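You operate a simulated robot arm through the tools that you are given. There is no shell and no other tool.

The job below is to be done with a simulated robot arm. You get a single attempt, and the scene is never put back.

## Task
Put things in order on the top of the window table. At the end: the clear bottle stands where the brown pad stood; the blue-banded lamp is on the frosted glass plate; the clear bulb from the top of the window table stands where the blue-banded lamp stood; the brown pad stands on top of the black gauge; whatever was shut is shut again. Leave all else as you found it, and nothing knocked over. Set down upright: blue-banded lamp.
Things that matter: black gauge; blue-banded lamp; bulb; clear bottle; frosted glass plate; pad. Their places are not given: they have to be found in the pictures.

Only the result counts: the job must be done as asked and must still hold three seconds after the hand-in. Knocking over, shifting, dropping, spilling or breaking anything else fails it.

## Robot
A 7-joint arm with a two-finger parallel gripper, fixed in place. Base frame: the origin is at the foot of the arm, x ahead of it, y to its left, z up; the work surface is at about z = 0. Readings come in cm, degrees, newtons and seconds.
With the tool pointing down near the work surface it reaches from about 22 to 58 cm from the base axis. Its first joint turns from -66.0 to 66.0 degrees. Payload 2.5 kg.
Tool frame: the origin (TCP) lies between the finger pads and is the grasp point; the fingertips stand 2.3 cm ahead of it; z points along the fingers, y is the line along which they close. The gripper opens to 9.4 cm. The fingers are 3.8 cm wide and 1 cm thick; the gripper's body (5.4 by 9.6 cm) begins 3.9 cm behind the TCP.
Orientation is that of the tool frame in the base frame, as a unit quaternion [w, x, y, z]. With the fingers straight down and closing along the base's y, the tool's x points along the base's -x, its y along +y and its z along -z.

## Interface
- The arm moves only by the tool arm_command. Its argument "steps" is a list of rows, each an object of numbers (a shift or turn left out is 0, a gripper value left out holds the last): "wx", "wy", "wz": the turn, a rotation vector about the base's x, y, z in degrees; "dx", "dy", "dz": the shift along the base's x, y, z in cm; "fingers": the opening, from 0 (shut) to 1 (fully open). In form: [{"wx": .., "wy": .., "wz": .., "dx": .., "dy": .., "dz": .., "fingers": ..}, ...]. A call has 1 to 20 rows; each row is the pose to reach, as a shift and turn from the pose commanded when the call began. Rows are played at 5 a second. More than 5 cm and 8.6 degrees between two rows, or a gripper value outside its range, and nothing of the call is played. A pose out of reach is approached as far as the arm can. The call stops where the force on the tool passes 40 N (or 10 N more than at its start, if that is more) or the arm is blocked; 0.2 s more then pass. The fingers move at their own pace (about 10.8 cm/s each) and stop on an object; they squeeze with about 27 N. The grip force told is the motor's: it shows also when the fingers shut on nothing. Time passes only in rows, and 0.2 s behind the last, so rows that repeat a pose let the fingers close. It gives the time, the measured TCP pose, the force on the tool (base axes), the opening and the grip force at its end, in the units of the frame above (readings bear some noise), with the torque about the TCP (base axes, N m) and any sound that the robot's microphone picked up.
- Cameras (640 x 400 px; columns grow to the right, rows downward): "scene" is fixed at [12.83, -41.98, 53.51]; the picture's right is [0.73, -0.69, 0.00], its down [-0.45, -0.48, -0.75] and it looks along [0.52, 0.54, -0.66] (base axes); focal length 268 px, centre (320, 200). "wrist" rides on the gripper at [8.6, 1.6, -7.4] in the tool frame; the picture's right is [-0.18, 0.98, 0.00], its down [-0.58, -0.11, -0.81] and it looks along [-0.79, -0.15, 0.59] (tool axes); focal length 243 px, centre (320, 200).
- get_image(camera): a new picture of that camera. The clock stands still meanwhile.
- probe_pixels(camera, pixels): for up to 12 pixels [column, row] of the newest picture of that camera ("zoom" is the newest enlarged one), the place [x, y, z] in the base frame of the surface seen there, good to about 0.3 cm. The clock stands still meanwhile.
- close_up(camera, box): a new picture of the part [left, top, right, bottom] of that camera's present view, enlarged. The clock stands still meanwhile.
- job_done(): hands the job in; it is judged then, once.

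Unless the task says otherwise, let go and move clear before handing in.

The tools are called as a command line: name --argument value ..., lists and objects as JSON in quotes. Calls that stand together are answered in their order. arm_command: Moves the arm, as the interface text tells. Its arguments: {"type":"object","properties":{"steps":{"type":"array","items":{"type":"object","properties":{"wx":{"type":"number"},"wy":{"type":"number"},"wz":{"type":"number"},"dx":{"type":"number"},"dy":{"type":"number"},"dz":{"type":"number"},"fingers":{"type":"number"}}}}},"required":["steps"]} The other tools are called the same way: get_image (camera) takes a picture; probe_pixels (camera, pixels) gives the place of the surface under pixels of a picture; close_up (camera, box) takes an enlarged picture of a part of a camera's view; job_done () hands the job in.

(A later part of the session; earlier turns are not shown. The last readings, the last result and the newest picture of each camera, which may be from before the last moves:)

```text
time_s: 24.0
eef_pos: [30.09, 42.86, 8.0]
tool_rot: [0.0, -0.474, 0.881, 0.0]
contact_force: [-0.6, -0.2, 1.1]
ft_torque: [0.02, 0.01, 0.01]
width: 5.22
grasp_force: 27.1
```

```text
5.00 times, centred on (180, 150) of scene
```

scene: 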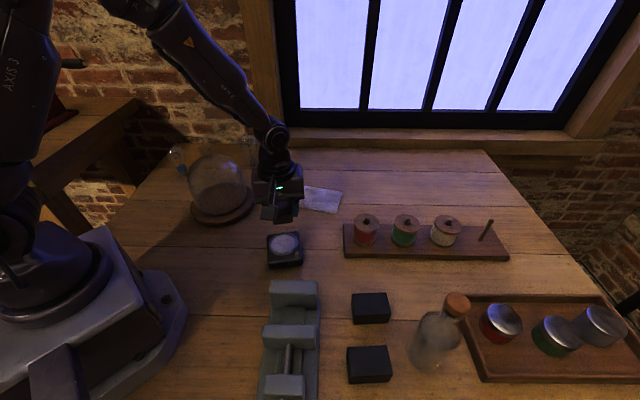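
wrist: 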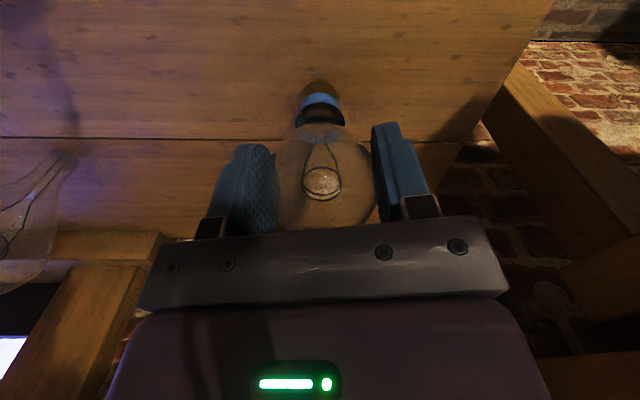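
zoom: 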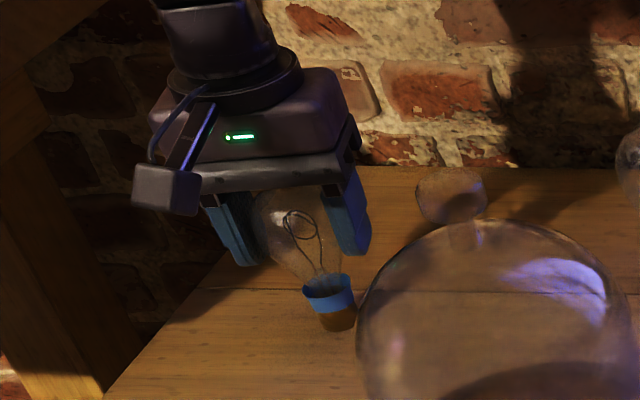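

The lamp is held at 5.2 cm. I'll lift and carry it around the inner side of the dome (keeping about 13 cm from its axis) toward the plate, turning the hand to face ahead.

arm_command --steps '[{"dz": 1}, {"dz": 4}, {"dz": 8}, {"dz": 12}, {"dz": 15}, {"dx": -3, "dy": -3.5, "dz": 16, "wz": -4}, {"dx": -6, "dy": -7, "dz": 17, "wz": -8}, {"dx": -8.5, "dy": -11, "dz": 18, "wz": -12}, {"dx": -10.5, "dy": -15, "dz": 18, "wz": -17}, {"dx": -11.5, "dy": -19.5, "dz": 18, "wz": -22}, {"dx": -11.5, "dy": -24, "dz": 18, "wz": -28}, {"dx": -10.5, "dy": -28.5, "dz": 18, "wz": -34}, {"dx": -8, "dy": -32.5, "dz": 18, "wz": -40}, {"dx": -4.5, "dy": -36, "dz": 18, "wz": -46}, {"dx": -0.5, "dy": -38.8, "dz": 18, "wz": -52}, {"dx": 4, "dy": -40.5, "dz": 18, "wz": -56}, {"dx": 4, "dy": -40.5, "dz": 18, "wz": -56}]'

get_image --camera "wrist"

get_image --camera "scene"

```text
time_s: 27.6
eef_pos: [34.14, 2.66, 25.89]
tool_rot: [-0.001, -0.004, 1.0, -0.001]
contact_force: [0.1, -0.7, 0.3]
ft_torque: [0.03, 0.01, 0.06]
width: 5.18
grasp_force: 27.3
```

```text
taken
```

wrist: 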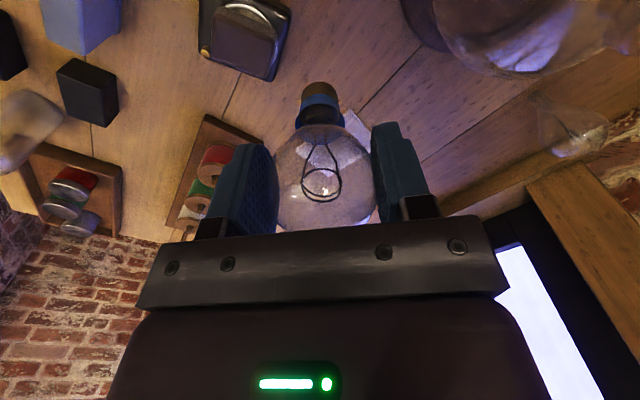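

```text
taken
```

scene: 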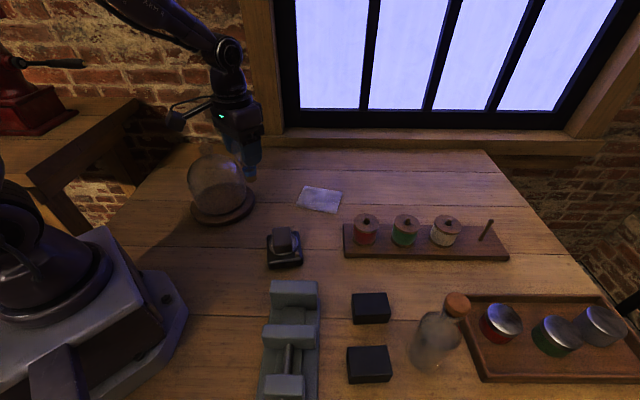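

The lamp hangs upright in the grip. I'll move out over the plate centre (54.6, 1.9), with the lamp's foot still about 7 cm above it.

arm_command --steps '[{"dx": 4.5, "dy": -0.2, "dz": -1}, {"dx": 9, "dy": -0.4, "dz": -3}, {"dx": 13, "dy": -0.6, "dz": -5}, {"dx": 17, "dy": -0.7, "dz": -7.5}, {"dx": 20.5, "dy": -0.8, "dz": -10}, {"dx": 20.5, "dy": -0.8, "dz": -12}, {"dx": 20.5, "dy": -0.8, "dz": -12}]'

get_image --camera "wrist"

close_up --camera "scene" --box '[250, 90, 390, 230]'

```text
time_s: 29.2
eef_pos: [54.67, 1.68, 13.92]
tool_rot: [0.0, -0.004, 1.0, 0.0]
contact_force: [-0.9, 0.4, -0.5]
ft_torque: [0.02, 0.01, 0.02]
width: 5.2
grasp_force: 27.0
```

```text
taken
```

wrist: 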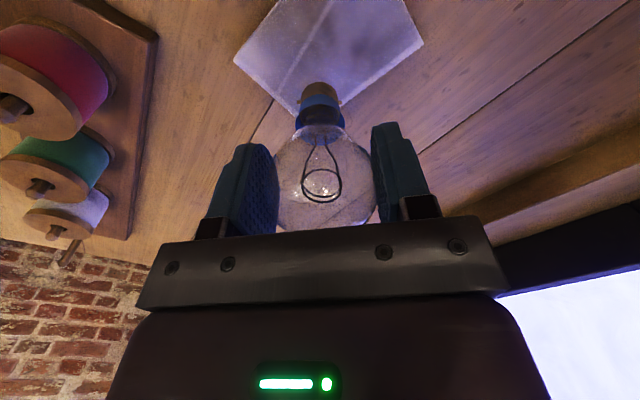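

```text
2.86 times, centred on (320, 160) of scene
```

zoom: 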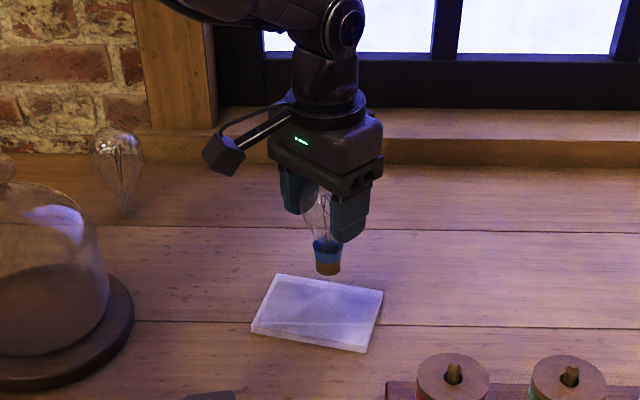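

The cap is above the plate's middle. I'll verify the plate's edges and height with the wrist view, then lower to just above it.

probe_pixels --camera "wrist" --pixels '[[238, 62], [422, 42], [285, 95], [360, 80], [320, 40], [300, 10], [390, 10], [320, 88]]'

arm_command --steps '[{"dz": -1.5}, {"dz": -3}, {"dz": -4.2}, {"dz": -4.2}]'

get_image --camera "wrist"

close_up --camera "scene" --box '[270, 130, 370, 230]'

```text
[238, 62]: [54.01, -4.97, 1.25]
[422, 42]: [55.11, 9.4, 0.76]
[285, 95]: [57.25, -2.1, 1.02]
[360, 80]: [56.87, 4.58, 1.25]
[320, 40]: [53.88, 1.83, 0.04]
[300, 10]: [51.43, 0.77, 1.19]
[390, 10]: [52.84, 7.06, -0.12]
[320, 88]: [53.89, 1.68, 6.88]
```

```text
time_s: 30.2
eef_pos: [54.58, 1.57, 9.94]
tool_rot: [0.0, -0.004, 1.0, 0.0]
contact_force: [-0.1, -0.7, -0.5]
ft_torque: [0.03, 0.0, 0.01]
width: 5.18
grasp_force: 27.0
```

```text
taken
```

wrist: 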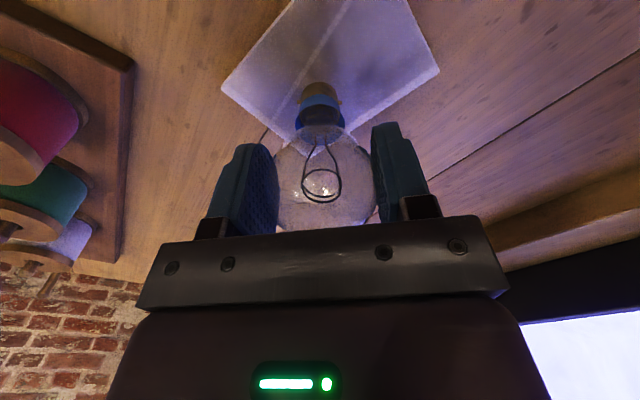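

```text
4.00 times, centred on (320, 180) of scene
```

zoom: 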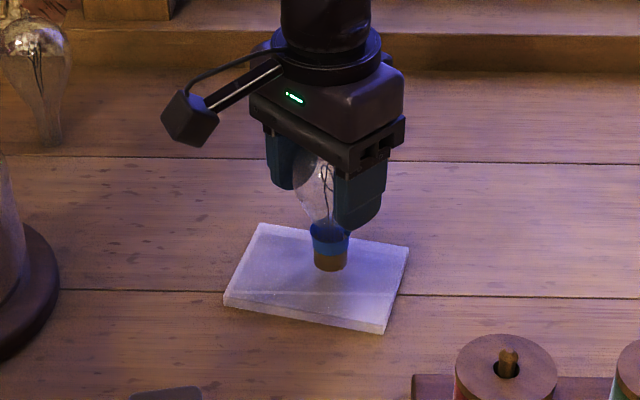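

The foot is about 1 cm above the plate's centre. I'll lower in small steps, watching the force.

arm_command --steps '[{"dz": -0.3}, {"dz": -0.6}, {"dz": -0.6}]'

arm_command --steps '[{"dz": -0.1}, {"dz": -0.2}, {"dz": -0.2}]'

```text
time_s: 31.0
eef_pos: [54.64, 1.6, 9.19]
tool_rot: [0.0, -0.004, 1.0, 0.0]
contact_force: [0.0, 0.5, -1.4]
ft_torque: [-0.02, -0.03, -0.01]
width: 5.21
grasp_force: 27.4
```

```text
time_s: 31.8
eef_pos: [54.56, 1.64, 8.98]
tool_rot: [0.001, -0.004, 1.0, 0.0]
contact_force: [-0.9, -0.8, -0.3]
ft_torque: [-0.01, 0.01, -0.02]
width: 5.19
grasp_force: 26.9
```

arm_command --steps '[{"dz": -0.1}, {"dz": -0.15}, {"dz": -0.15}]'

```text
time_s: 32.6
eef_pos: [54.62, 1.59, 8.99]
tool_rot: [0.001, -0.004, 1.0, 0.0]
contact_force: [-2.6, 0.9, 6.7]
ft_torque: [0.05, 0.09, 0.04]
width: 5.2
grasp_force: 27.1
```

Light contact, 6.7 N: the lamp is on the plate. I'll open gradually and check before rising.

arm_command --steps '[{"dz": 0.03, "fingers": 0.57}, {"dz": 0.03, "fingers": 0.6}, {"dz": 0.03, "fingers": 0.65}, {"dz": 0.03, "fingers": 0.75}, {"dz": 0.03, "fingers": 0.9}, {"dz": 0.03, "fingers": 0.9}]'

get_image --camera "wrist"

close_up --camera "scene" --box '[270, 130, 370, 230]'

```text
time_s: 34.0
eef_pos: [54.56, 1.54, 8.88]
tool_rot: [0.0, -0.004, 1.0, 0.0]
contact_force: [-0.2, 0.2, -0.3]
ft_torque: [-0.04, 0.02, -0.01]
width: 8.48
grasp_force: 0.1
```

```text
taken
```

wrist: 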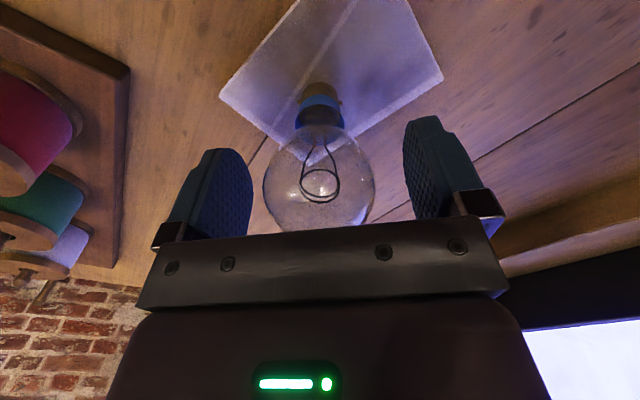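

```text
4.00 times, centred on (320, 180) of scene
```

zoom: 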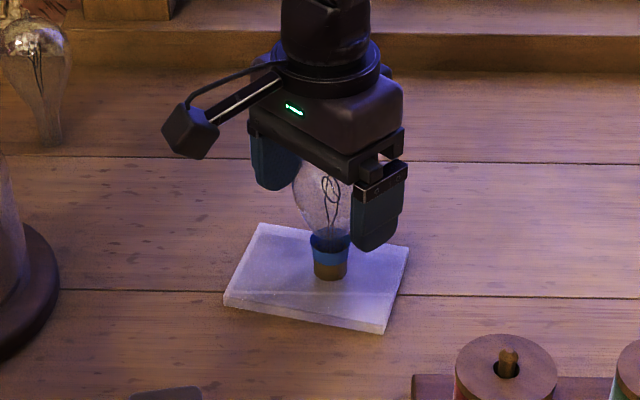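

The lamp stands free and upright. I'll rise straight up and inspect the arm's shape, since the next bulb lies behind the dome at about 58 cm reach.

arm_command --steps '[{"dz": 1, "fingers": 1}, {"dz": 3}, {"dz": 6}, {"dz": 9}, {"dz": 9}]'

get_image --camera "scene"

get_image --camera "wrist"

close_up --camera "scene" --box '[180, 120, 280, 240]'

```text
time_s: 35.2
eef_pos: [54.55, 1.67, 17.95]
tool_rot: [0.0, -0.005, 1.0, 0.0]
contact_force: [-0.1, -0.2, 0.2]
ft_torque: [0.0, 0.03, -0.02]
width: 9.39
grasp_force: 0.0
```

```text
taken
```

scene: 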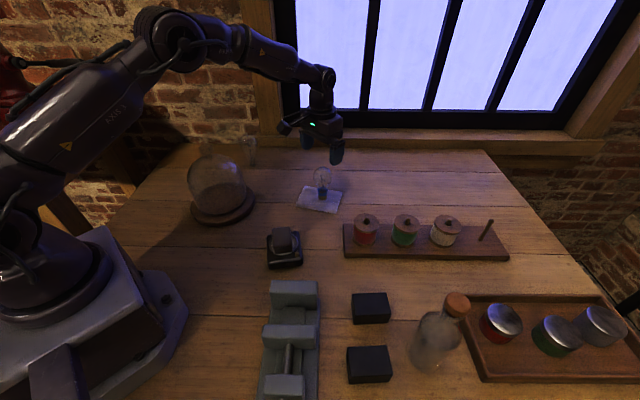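

```text
taken
```

wrist: 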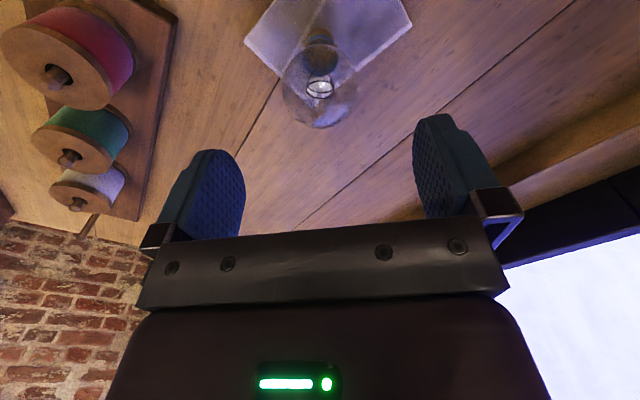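

```text
3.33 times, centred on (230, 180) of scene
```

zoom: 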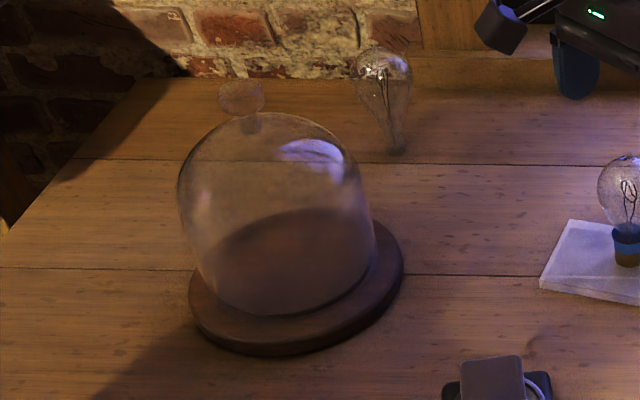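

The wrist joint is about 17 cm above the TCP and the elbow is high, so the forearm will clear the dome. I'll arc out along r ≈ 54 at z 24 to hover near the clear bulb.

arm_command --steps '[{"dz": 3, "dx": -0.3, "dy": 2, "wz": 3}, {"dz": 6, "dx": -1, "dy": 5.5, "wz": 7}, {"dz": 6, "dx": -1.6, "dy": 9, "wz": 11}, {"dz": 6, "dx": -2.5, "dy": 13, "wz": 16}, {"dz": 6, "dx": -4, "dy": 17, "wz": 21}, {"dz": 6, "dx": -6, "dy": 21, "wz": 26}, {"dz": 4, "dx": -8.5, "dy": 24, "wz": 30}, {"dz": 2, "dx": -10.5, "dy": 26.8, "wz": 32}, {"dz": 2, "dx": -10.5, "dy": 26.8, "wz": 32}]'

get_image --camera "wrist"

get_image --camera "scene"

```text
time_s: 37.2
eef_pos: [44.1, 28.47, 19.9]
tool_rot: [0.001, -0.281, 0.96, -0.001]
contact_force: [-0.3, 0.0, 0.4]
ft_torque: [0.02, 0.01, -0.02]
width: 9.4
grasp_force: 0.1
```

```text
taken
```

wrist: 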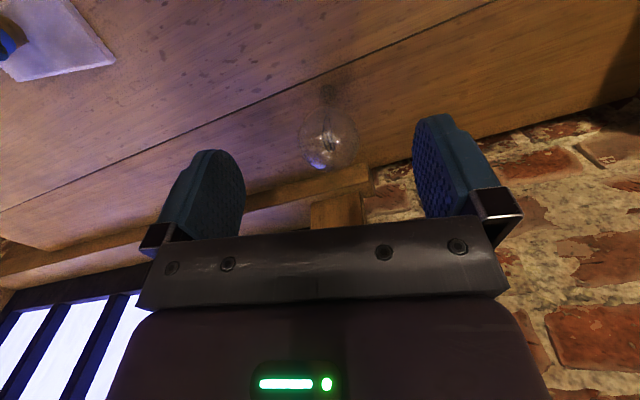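

```text
taken
```

scene: 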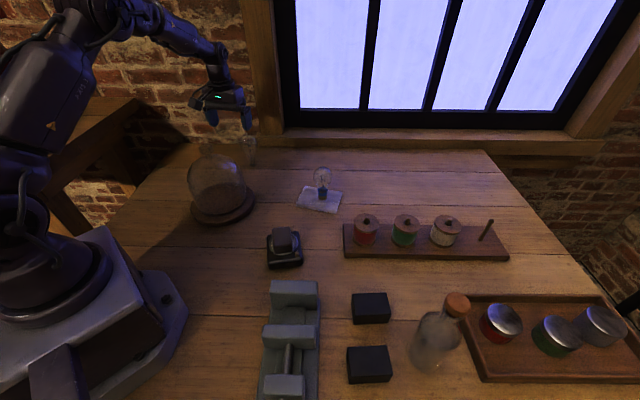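

The clear bulb appears at wrist (328,135), which puts its axis near (49.6, 31.5). I'll zoom in to refine its shape.

close_up --camera "wrist" --box '[280, 75, 380, 175]'

close_up --camera "scene" --box '[215, 110, 285, 180]'

probe_pixels --camera "wrist" --pixels '[[327, 90], [325, 95], [330, 95], [328, 100], [328, 135], [320, 140], [345, 170], [360, 175]]'

```text
4.00 times, centred on (330, 125) of wrist
```

zoom: 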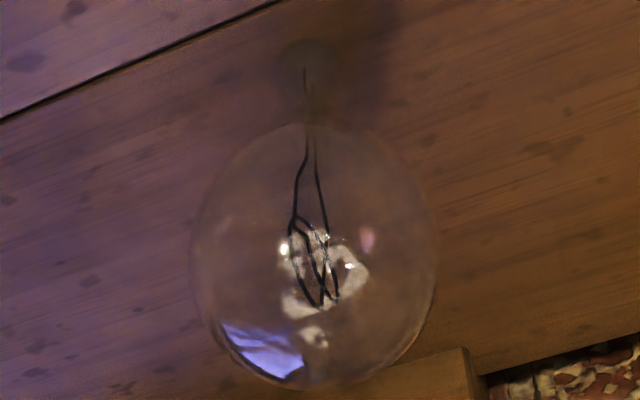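

```text
5.71 times, centred on (250, 145) of scene
```

zoom: 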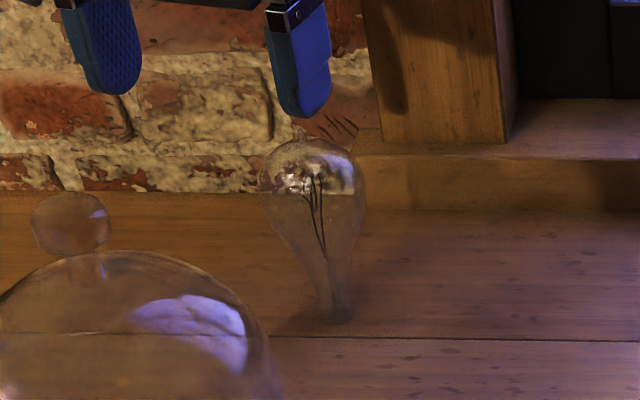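

```text
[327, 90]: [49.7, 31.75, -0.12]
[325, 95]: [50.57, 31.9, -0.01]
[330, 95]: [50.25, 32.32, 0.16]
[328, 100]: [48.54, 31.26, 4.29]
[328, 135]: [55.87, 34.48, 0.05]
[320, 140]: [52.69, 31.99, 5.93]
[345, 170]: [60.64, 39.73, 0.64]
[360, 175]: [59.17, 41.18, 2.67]
```

The bulb is a sphere about 6.2 cm wide centred near (49.4, 31.45, 9.4), top near 12.4. I'll move over it at z 17.5 (tips at 15.2) and see whether the arm reaches.

arm_command --steps '[{"dx": 2.6, "dy": 1.5}, {"dx": 5.3, "dy": 2.95}, {"dx": 5.3, "dy": 2.95, "dz": -2.2}, {"dx": 5.3, "dy": 2.95, "dz": -2.2}]'

get_image --camera "wrist"

close_up --camera "scene" --box '[190, 60, 310, 200]'

```text
time_s: 38.2
eef_pos: [49.45, 31.49, 17.79]
tool_rot: [0.0, -0.279, 0.96, 0.0]
contact_force: [-0.1, 0.1, 0.4]
ft_torque: [-0.02, -0.04, -0.04]
width: 9.37
grasp_force: 0.0
```

```text
taken
```

wrist: 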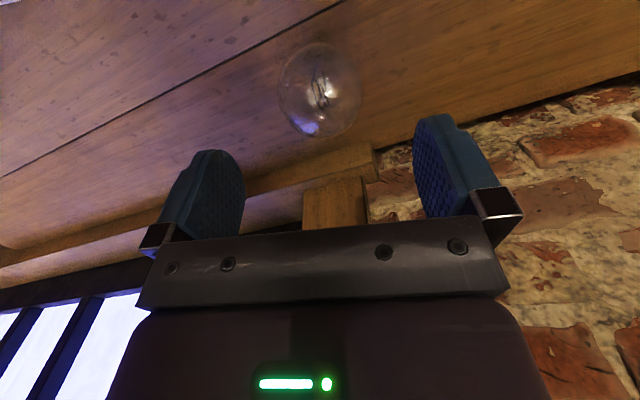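

```text
2.86 times, centred on (250, 130) of scene
```

zoom: 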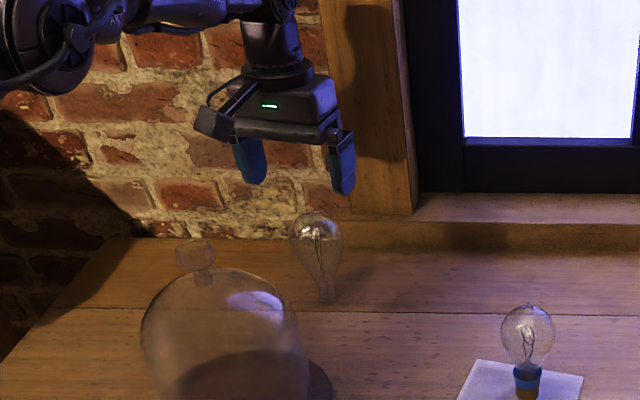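

The bulb sits at (319.5, 89), where a centred one should be, so the alignment is good to about 0.1 cm. I'll descend to z 9.4 in stages.

arm_command --steps '[{"dz": -2}, {"dz": -4}, {"dz": -6}, {"dz": -7.2}, {"dz": -7.9}, {"dz": -7.9}]'

get_image --camera "wrist"

get_image --camera "scene"

close_up --camera "scene" --box '[190, 90, 290, 190]'

```text
time_s: 39.6
eef_pos: [49.33, 31.35, 9.66]
tool_rot: [0.0, -0.281, 0.96, 0.0]
contact_force: [-0.2, -0.1, 0.0]
ft_torque: [0.03, 0.01, 0.0]
width: 9.38
grasp_force: 0.1
```

```text
taken
```

wrist: 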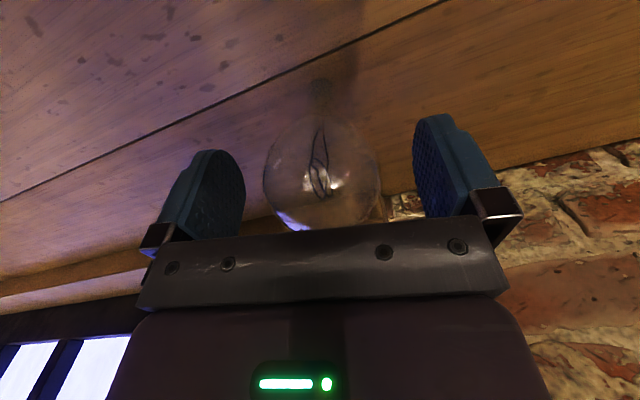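

```text
taken
```

scene: 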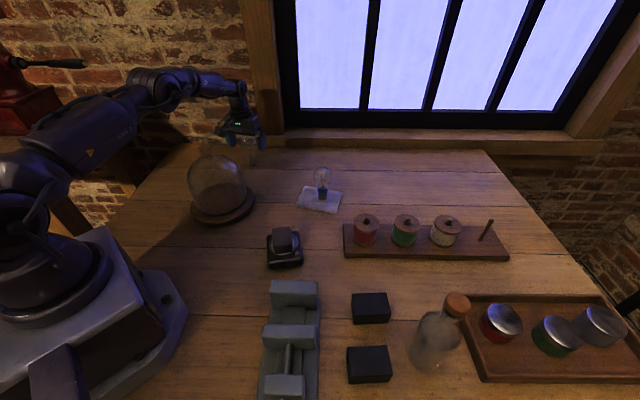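

```text
4.00 times, centred on (240, 140) of scene
```

zoom: 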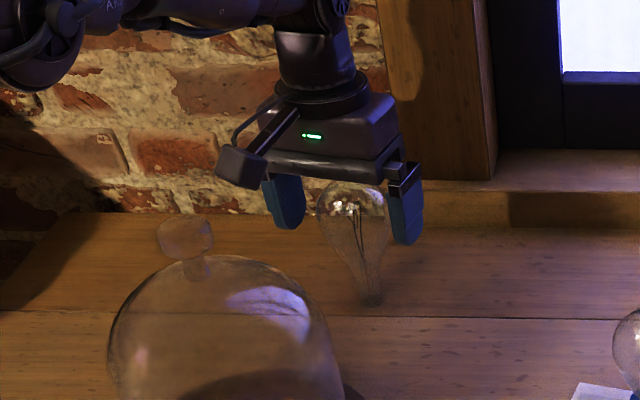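

The bulb is centred between the fingers (262–382 px) with room above. I'll lower 0.3 cm more and close.

arm_command --steps '[{"dz": -0.3}, {"dz": -0.3, "fingers": 0.8}, {"dz": -0.3, "fingers": 0.7}, {"dz": -0.3, "fingers": 0.6}, {"dz": -0.3, "fingers": 0.5}, {"dz": -0.3, "fingers": 0.5}]'

get_image --camera "wrist"

close_up --camera "scene" --box '[190, 90, 290, 190]'

```text
time_s: 41.0
eef_pos: [49.28, 31.49, 9.37]
tool_rot: [0.0, -0.279, 0.96, -0.001]
contact_force: [0.9, 1.4, -0.1]
ft_torque: [0.04, -0.02, -0.01]
width: 5.98
grasp_force: 27.0
```

```text
taken
```

wrist: 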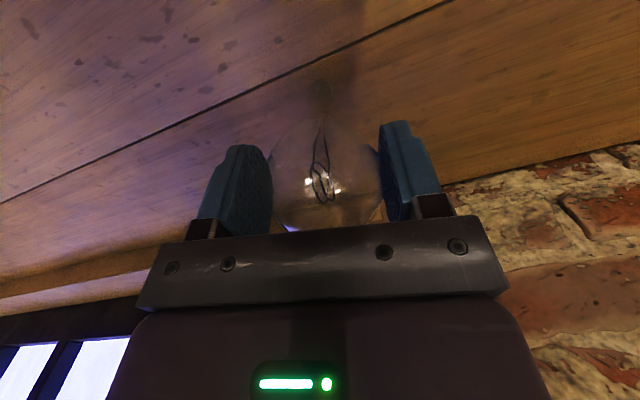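

```text
4.00 times, centred on (240, 140) of scene
```

zoom: 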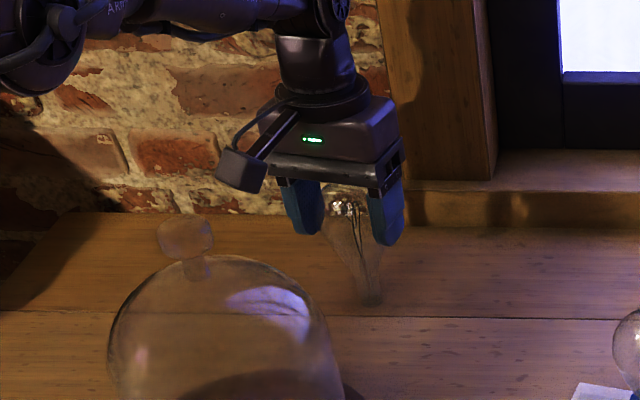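

The clear bulb is held at 6.0 cm. I'll lift it and swing behind the dome to the lamp's old spot (30.15, 42.95), stopping with its foot about 3 cm up.

arm_command --steps '[{"dz": 1}, {"dz": 4}, {"dz": 7}, {"dz": 9}, {"dx": -4, "dy": 3.3, "dz": 9, "wz": 4}, {"dx": -7.5, "dy": 6, "dz": 9, "wz": 9}, {"dx": -11, "dy": 8.4, "dz": 9, "wz": 14}, {"dx": -15, "dy": 10.2, "dz": 9, "wz": 18}, {"dx": -19.15, "dy": 11.5, "dz": 8, "wz": 22}, {"dx": -19.15, "dy": 11.5, "dz": 5, "wz": 22}, {"dx": -19.15, "dy": 11.5, "dz": 3, "wz": 22}, {"dx": -19.15, "dy": 11.5, "dz": 3, "wz": 22}]'

get_image --camera "wrist"

get_image --camera "scene"

close_up --camera "scene" --box '[130, 100, 230, 200]'

```text
refused: row 5 steps farther than a row can; nothing moved
```

```text
taken
```

wrist: 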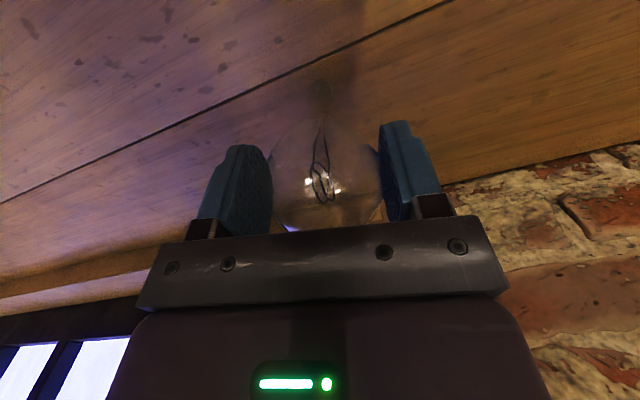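

```text
taken
```

scene: 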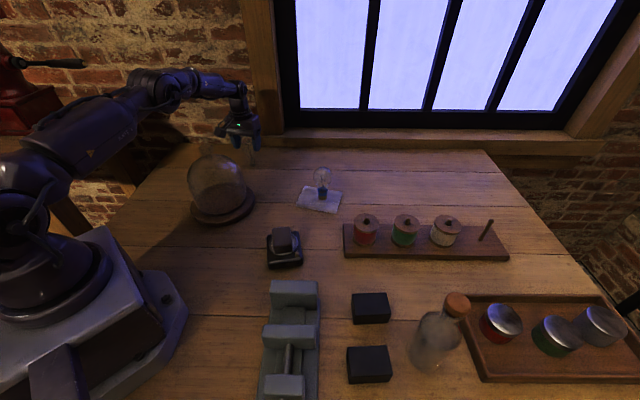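

```text
4.00 times, centred on (180, 150) of scene
```

zoom: 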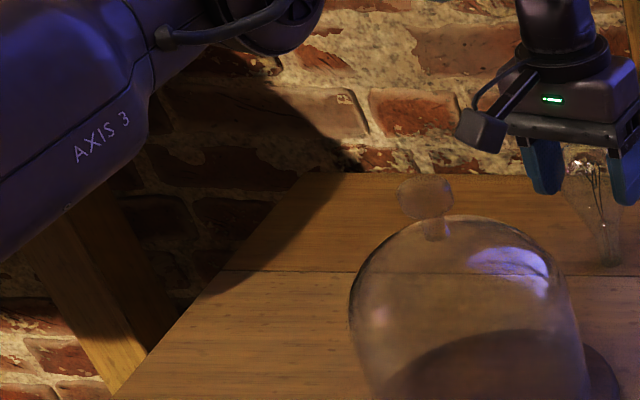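

One row was slightly too long and nothing moved. I'll resend with smaller steps; here I go.

arm_command --steps '[{"dz": 1}, {"dz": 4}, {"dz": 7}, {"dz": 9}, {"dx": -3.2, "dy": 2.7, "dz": 9, "wz": 3}, {"dx": -6.2, "dy": 5.2, "dz": 9, "wz": 7}, {"dx": -9.5, "dy": 7.5, "dz": 9, "wz": 11}, {"dx": -13, "dy": 9.3, "dz": 9, "wz": 15}, {"dx": -16.3, "dy": 10.6, "dz": 9, "wz": 19}, {"dx": -19.15, "dy": 11.5, "dz": 8, "wz": 22}, {"dx": -19.15, "dy": 11.5, "dz": 5, "wz": 22}, {"dx": -19.15, "dy": 11.5, "dz": 3, "wz": 22}, {"dx": -19.15, "dy": 11.5, "dz": 3, "wz": 22}]'

get_image --camera "wrist"

get_image --camera "scene"

close_up --camera "scene" --box '[130, 100, 230, 200]'

```text
time_s: 43.8
eef_pos: [30.06, 42.87, 12.53]
tool_rot: [0.0, -0.459, 0.889, 0.0]
contact_force: [0.6, -0.4, -0.9]
ft_torque: [0.03, 0.0, 0.0]
width: 5.99
grasp_force: 27.2
```

```text
taken
```

wrist: 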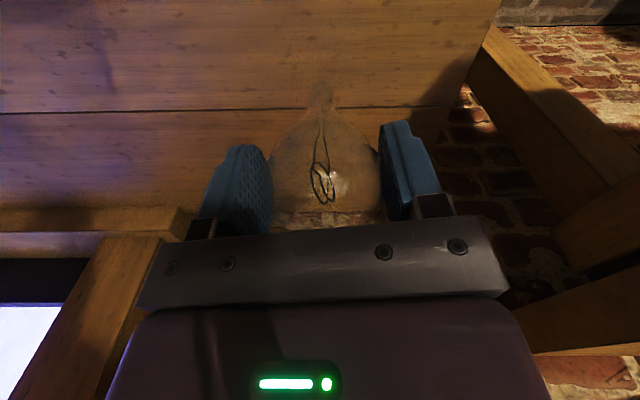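

```text
taken
```

scene: 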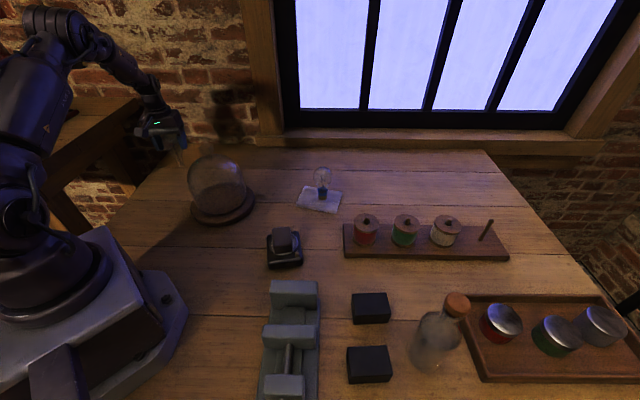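

```text
4.00 times, centred on (180, 150) of scene
```

zoom: 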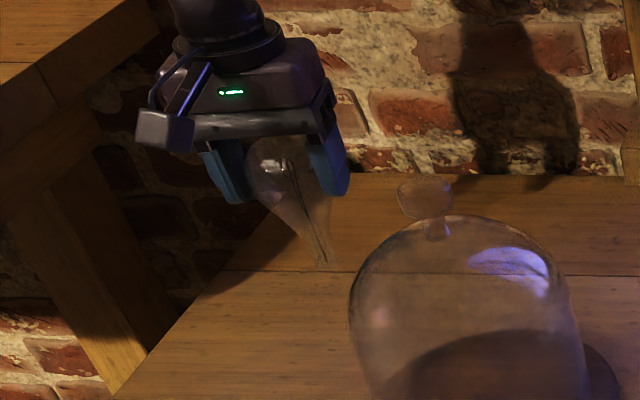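

The bulb is upright in the grip with its foot near (320,90). I'll lower it to just above the table, then touch down in small steps.

arm_command --steps '[{"dx": 0.05, "dy": 0.05, "dz": -1.2}, {"dx": 0.05, "dy": 0.05, "dz": -2.2}, {"dx": 0.05, "dy": 0.05, "dz": -2.7}, {"dx": 0.05, "dy": 0.05, "dz": -2.7}]'

arm_command --steps '[{"dz": -0.1}, {"dz": -0.2}, {"dz": -0.2}]'

```text
time_s: 44.8
eef_pos: [30.31, 42.85, 9.72]
tool_rot: [0.0, -0.458, 0.889, 0.0]
contact_force: [0.2, 0.0, -0.7]
ft_torque: [0.02, -0.03, 0.01]
width: 5.97
grasp_force: 27.0
```

```text
time_s: 45.6
eef_pos: [30.31, 42.74, 9.46]
tool_rot: [0.0, -0.458, 0.889, 0.0]
contact_force: [-0.4, 0.6, -1.4]
ft_torque: [0.03, 0.01, -0.02]
width: 5.95
grasp_force: 26.3
```

arm_command --steps '[{"dz": -0.1}, {"dz": -0.15}, {"dz": -0.15}]'

```text
time_s: 46.4
eef_pos: [30.35, 42.76, 9.38]
tool_rot: [0.002, -0.458, 0.889, 0.0]
contact_force: [-2.1, -2.6, 7.3]
ft_torque: [-0.03, 0.16, 0.02]
width: 6.0
grasp_force: 27.0
```

Contact at 7 N. I'll ease by 0.05 cm and open slowly.

arm_command --steps '[{"dz": 0.06}, {"dz": 0.06, "fingers": 0.65}, {"dz": 0.06, "fingers": 0.68}, {"dz": 0.06, "fingers": 0.75}, {"dz": 0.06, "fingers": 0.85}, {"dz": 0.06, "fingers": 1.0}, {"dz": 0.06, "fingers": 1.0}]'

get_image --camera "wrist"

close_up --camera "scene" --box '[130, 100, 230, 200]'

```text
time_s: 48.0
eef_pos: [30.24, 42.88, 9.38]
tool_rot: [0.0, -0.458, 0.889, 0.0]
contact_force: [0.8, -0.8, -0.2]
ft_torque: [0.0, 0.0, -0.03]
width: 9.42
grasp_force: 0.0
```

```text
taken
```

wrist: 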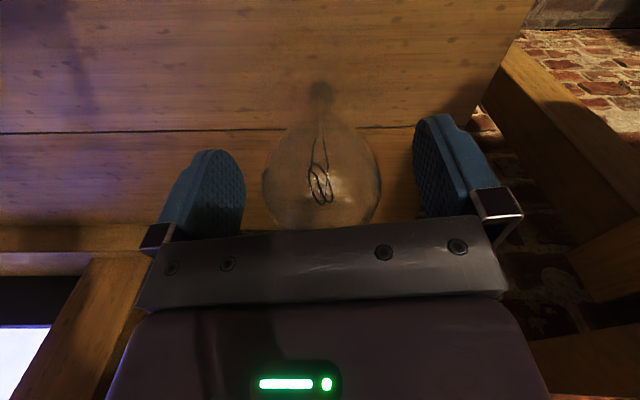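

```text
4.00 times, centred on (180, 150) of scene
```

zoom: 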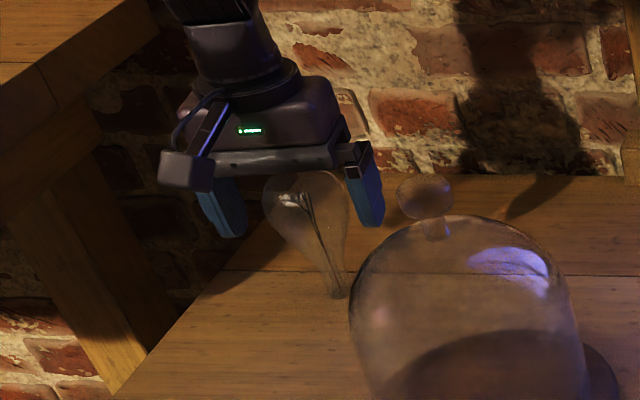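

The clear bulb now stands in the lamp's old spot. I'll rise straight up, then swing around the inner side of the dome over toward the bottle at the right.

arm_command --steps '[{"dz": 1}, {"dz": 4}, {"dz": 8}, {"dz": 12}, {"dx": -3, "dy": -3.2, "dz": 13, "wz": -4}, {"dx": -6, "dy": -6.5, "dz": 14, "wz": -8}, {"dx": -8.5, "dy": -10.5, "dz": 15, "wz": -13}, {"dx": -10.5, "dy": -14.8, "dz": 16, "wz": -18}, {"dx": -11.5, "dy": -19.3, "dz": 17, "wz": -24}, {"dx": -11.5, "dy": -24, "dz": 18, "wz": -30}, {"dx": -10.5, "dy": -28.7, "dz": 18, "wz": -37}, {"dx": -8.5, "dy": -33, "dz": 18, "wz": -44}, {"dx": -6.5, "dy": -37.3, "dz": 18, "wz": -52}, {"dx": -5, "dy": -41.8, "dz": 18, "wz": -60}, {"dx": -4, "dy": -46.5, "dz": 18, "wz": -68}, {"dx": -3.2, "dy": -51.2, "dz": 18, "wz": -75}, {"dx": -2.8, "dy": -56, "dz": 18, "wz": -82}, {"dx": -2.6, "dy": -60.7, "dz": 18, "wz": -89}, {"dx": -2.6, "dy": -65.4, "dz": 18, "wz": -96}, {"dx": -2.6, "dy": -70, "dz": 18, "wz": -102}]'

get_image --camera "wrist"

get_image --camera "scene"

```text
time_s: 52.2
eef_pos: [27.63, -27.38, 27.69]
tool_rot: [0.0, 0.403, 0.915, 0.0]
contact_force: [0.1, -0.4, 0.3]
ft_torque: [0.0, -0.01, 0.02]
width: 9.39
grasp_force: 0.0
```

```text
taken
```

wrist: 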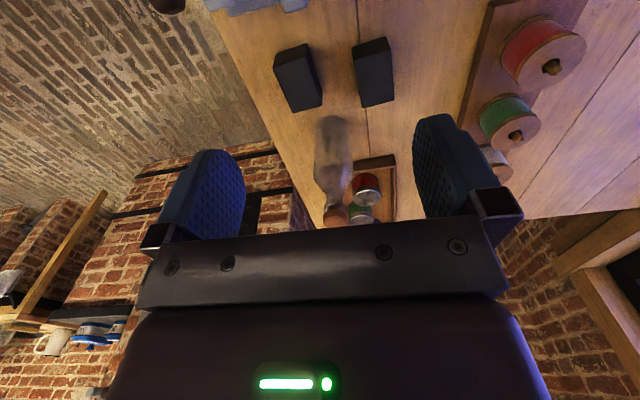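

```text
taken
```

scene: 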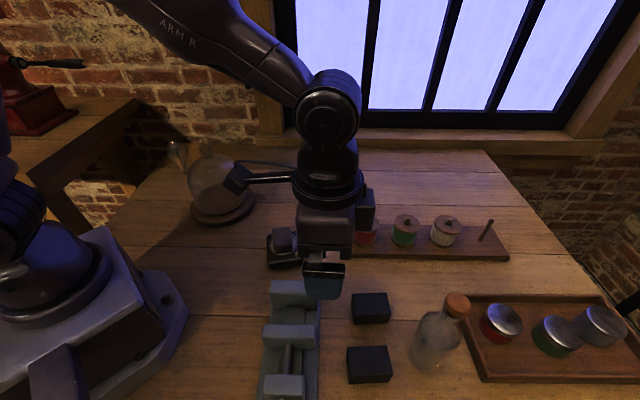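

I'll zoom on the bottle in both views to get its profile (body, shoulder, neck, cork).

close_up --camera "wrist" --box '[270, 100, 410, 235]'

close_up --camera "scene" --box '[395, 285, 485, 385]'

probe_pixels --camera "wrist" --pixels '[[335, 215], [335, 195], [333, 165], [333, 130], [325, 123], [345, 150], [297, 80], [375, 75], [372, 185], [384, 165]]'

```text
2.96 times, centred on (340, 168) of wrist
```

zoom: 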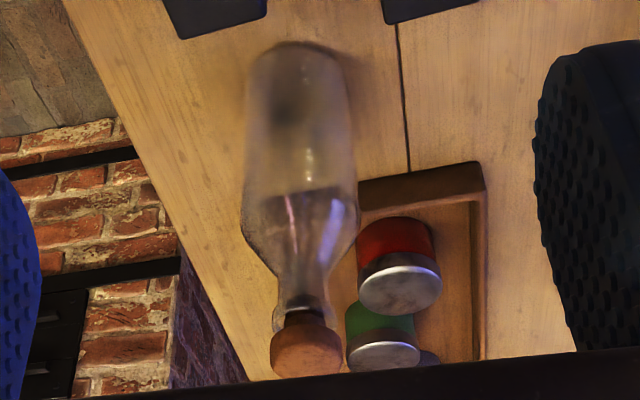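

```text
4.00 times, centred on (440, 335) of scene
```

zoom: 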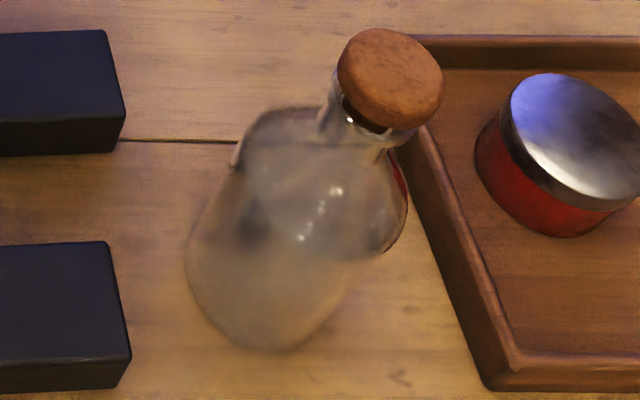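

```text
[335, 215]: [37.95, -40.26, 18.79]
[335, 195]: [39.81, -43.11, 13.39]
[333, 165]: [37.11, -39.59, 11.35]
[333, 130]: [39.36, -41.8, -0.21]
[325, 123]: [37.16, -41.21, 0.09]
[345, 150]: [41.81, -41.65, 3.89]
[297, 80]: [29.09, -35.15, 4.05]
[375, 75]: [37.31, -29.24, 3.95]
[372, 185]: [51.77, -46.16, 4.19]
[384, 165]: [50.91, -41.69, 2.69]
```

The bottle body is about 5.8 cm wide up to z 11.5, with the neck and cork above, standing near (38.7, −41.75). To avoid pulling on the cork I'll grip the body with the tool tilted outward 50°, so I'll make that tilt now at a safe height.

arm_command --steps '[{"wx": -5.9, "wy": -5.4, "dx": 0.3, "dy": -0.4}, {"wx": -11.8, "wy": -10.8, "dx": 0.6, "dy": -0.8}, {"wx": -17.7, "wy": -16.2, "dx": 0.9, "dy": -1.2}, {"wx": -23.6, "wy": -21.6, "dx": 1.2, "dy": -1.6}, {"wx": -29.5, "wy": -27.0, "dx": 1.5, "dy": -2}, {"wx": -33.5, "wy": -30.7, "dx": 1.8, "dy": -2.5}, {"wx": -36.85, "wy": -33.8, "dx": 2, "dy": -3}, {"wx": -36.85, "wy": -33.8, "dx": 2, "dy": -3}]'

get_image --camera "wrist"

get_image --camera "scene"

```text
time_s: 54.0
eef_pos: [29.54, -30.01, 27.5]
tool_rot: [0.387, 0.364, 0.83, -0.17]
contact_force: [0.2, -0.5, -0.6]
ft_torque: [-0.01, -0.01, 0.05]
width: 9.36
grasp_force: 0.0
```

```text
taken
```

wrist: 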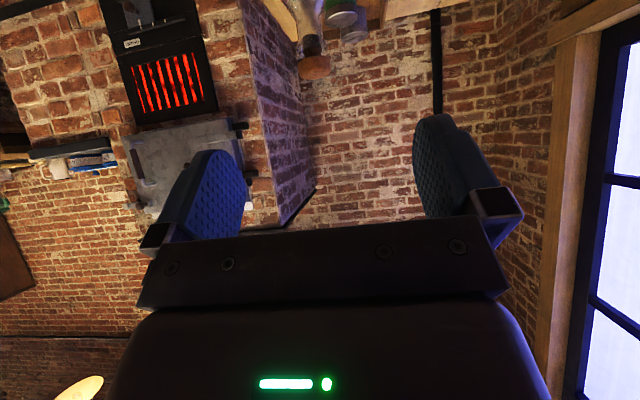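

```text
taken
```

scene: 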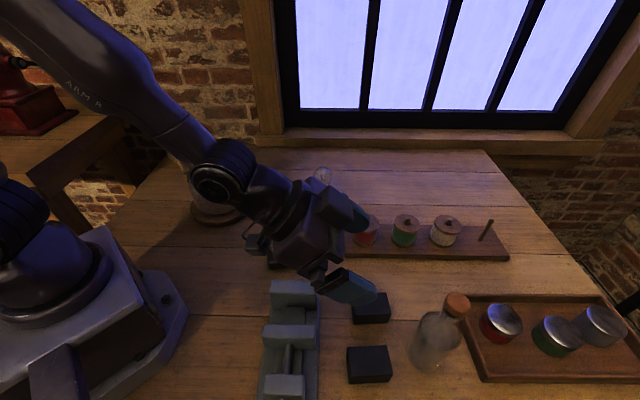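

The tilt is right. I'll move to the pre-grasp point about 9 cm back from the bottle along the tool axis and look.

arm_command --steps '[{"dx": 0.9, "dy": -1.5, "dz": -3}, {"dx": 1.9, "dy": -3, "dz": -6}, {"dx": 2.8, "dy": -4.5, "dz": -9}, {"dx": 3.8, "dy": -6.0, "dz": -12.2}, {"dx": 3.8, "dy": -6.0, "dz": -12.2}]'

get_image --camera "wrist"

get_image --camera "scene"

```text
time_s: 55.2
eef_pos: [33.46, -36.11, 15.42]
tool_rot: [0.386, 0.365, 0.83, -0.17]
contact_force: [0.7, -0.3, 1.0]
ft_torque: [0.0, -0.01, 0.02]
width: 9.41
grasp_force: 0.0
```

```text
taken
```

wrist: 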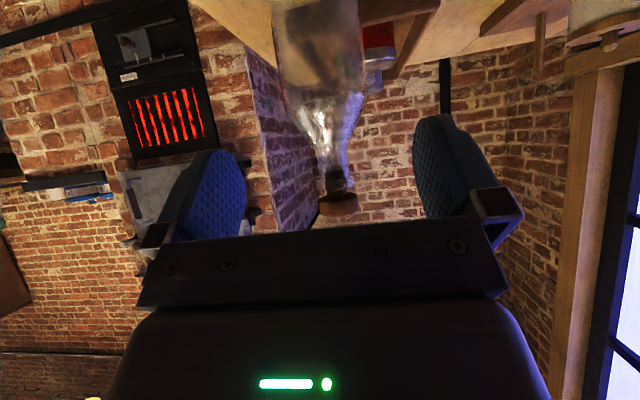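

```text
taken
```

scene: 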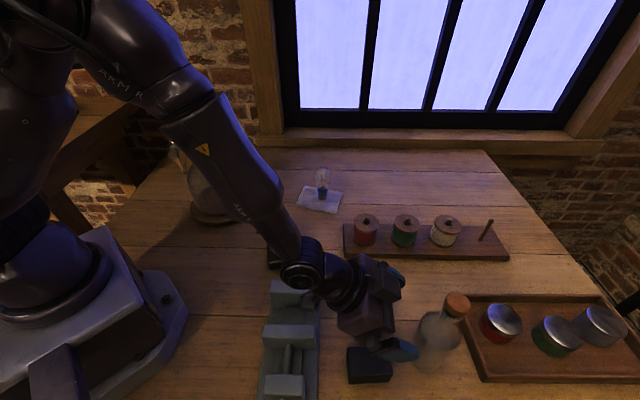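

The bottle is nearly centred laterally (axis off by about −0.1 cm). I'll probe its near surface to fix the distance.

close_up --camera "wrist" --box '[240, 0, 420, 225]'

probe_pixels --camera "wrist" --pixels '[[337, 200], [337, 196], [336, 182], [332, 165], [320, 60], [315, 30], [320, 90], [325, 110], [300, 60], [340, 60], [345, 205], [328, 200]]'

close_up --camera "scene" --box '[380, 280, 490, 390]'

```text
1.78 times, centred on (330, 112) of wrist
```

zoom: 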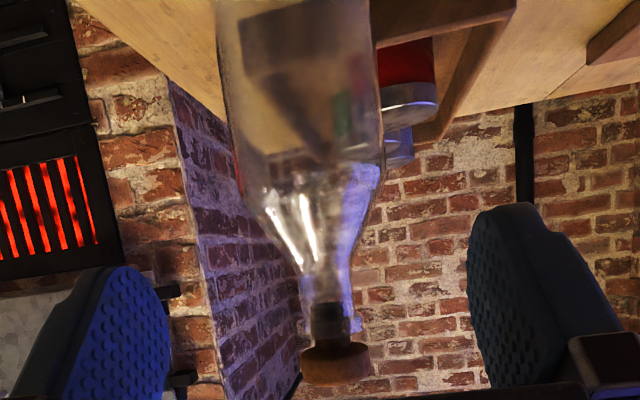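

```text
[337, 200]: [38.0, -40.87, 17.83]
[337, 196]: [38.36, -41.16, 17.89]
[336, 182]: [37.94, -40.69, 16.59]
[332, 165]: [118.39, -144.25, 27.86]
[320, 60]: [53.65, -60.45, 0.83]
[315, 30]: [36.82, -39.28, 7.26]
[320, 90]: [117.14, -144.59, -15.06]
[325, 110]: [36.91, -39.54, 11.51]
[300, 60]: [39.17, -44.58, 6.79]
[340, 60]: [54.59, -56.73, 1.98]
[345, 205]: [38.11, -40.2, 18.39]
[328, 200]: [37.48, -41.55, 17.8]
```

```text
3.64 times, centred on (435, 335) of scene
```

zoom: 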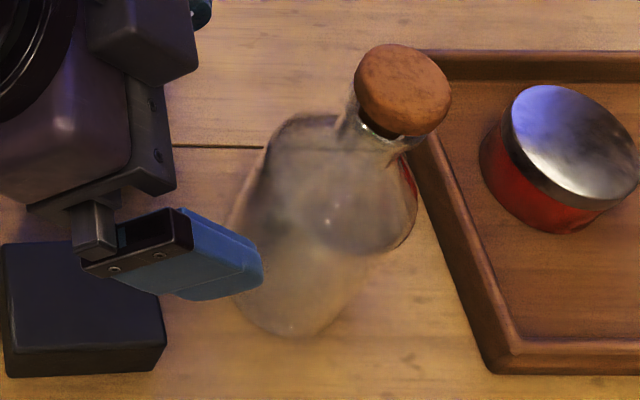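

The bottle axis lies about 7.8 cm ahead of the TCP, and its straight body goes up to about z 10.5. I'll slide in along the tool axis to TCP z 9.0 with the fingers open, then check.

arm_command --steps '[{"dx": 1.0, "dy": -1.2, "dz": -1.6}, {"dx": 2.1, "dy": -2.4, "dz": -3.2}, {"dx": 3.2, "dy": -3.65, "dz": -4.8}, {"dx": 3.8, "dy": -4.3, "dz": -5.7}, {"dx": 4.3, "dy": -4.87, "dz": -6.4}, {"dx": 4.3, "dy": -4.87, "dz": -6.4}]'

get_image --camera "wrist"

get_image --camera "scene"

close_up --camera "scene" --box '[360, 270, 490, 390]'

```text
time_s: 56.6
eef_pos: [37.74, -40.9, 9.05]
tool_rot: [0.387, 0.366, 0.829, -0.17]
contact_force: [-0.6, -0.2, -0.1]
ft_torque: [0.01, 0.0, 0.03]
width: 9.39
grasp_force: 0.0
```

```text
taken
```

wrist: 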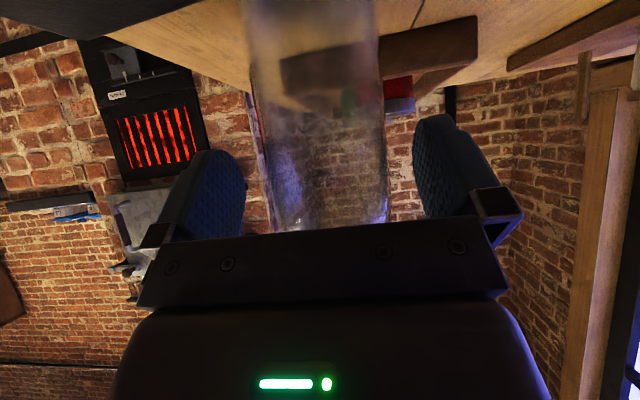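

```text
taken
```

scene: 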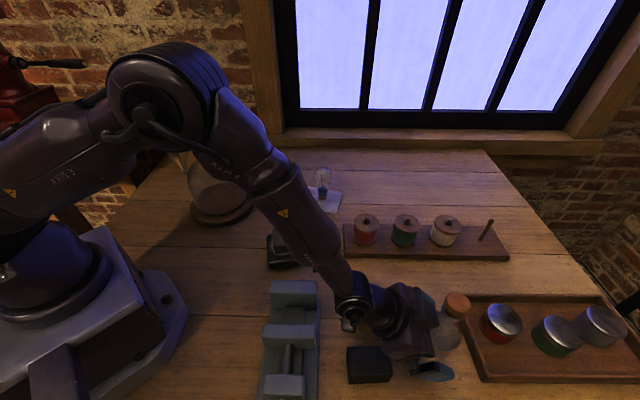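

```text
3.33 times, centred on (425, 330) of scene
```

zoom: 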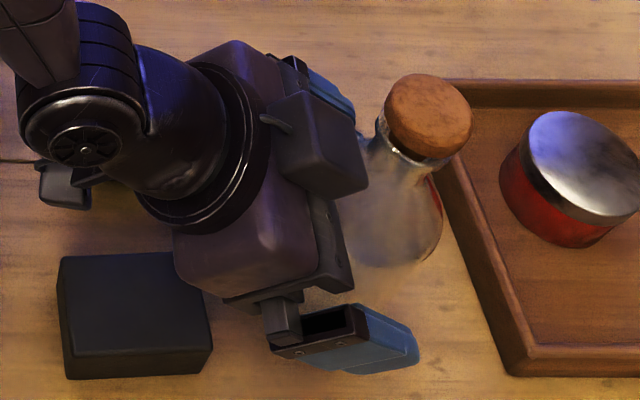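

The bottle is between the fingers (262–388 px), with no contact and the palm clear. I'll close on the body.

arm_command --steps '[{"fingers": 0.85}, {"fingers": 0.75}, {"fingers": 0.65}, {"fingers": 0.5}, {"fingers": 0.5}, {"fingers": 0.5}]'

get_image --camera "wrist"

close_up --camera "scene" --box '[360, 270, 490, 390]'

```text
time_s: 58.0
eef_pos: [37.65, -40.94, 8.94]
tool_rot: [0.386, 0.365, 0.83, -0.17]
contact_force: [0.5, 0.2, 0.2]
ft_torque: [0.07, -0.07, 0.02]
width: 6.02
grasp_force: 26.7
```

```text
taken
```

wrist: 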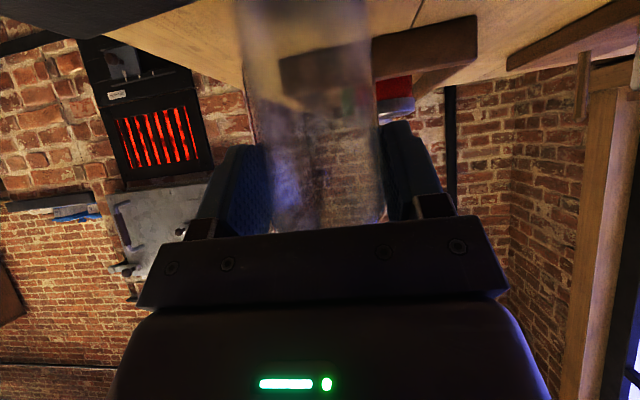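

```text
3.33 times, centred on (425, 330) of scene
```

zoom: 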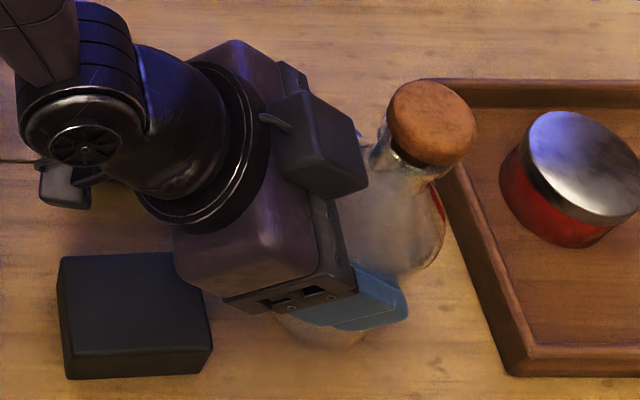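

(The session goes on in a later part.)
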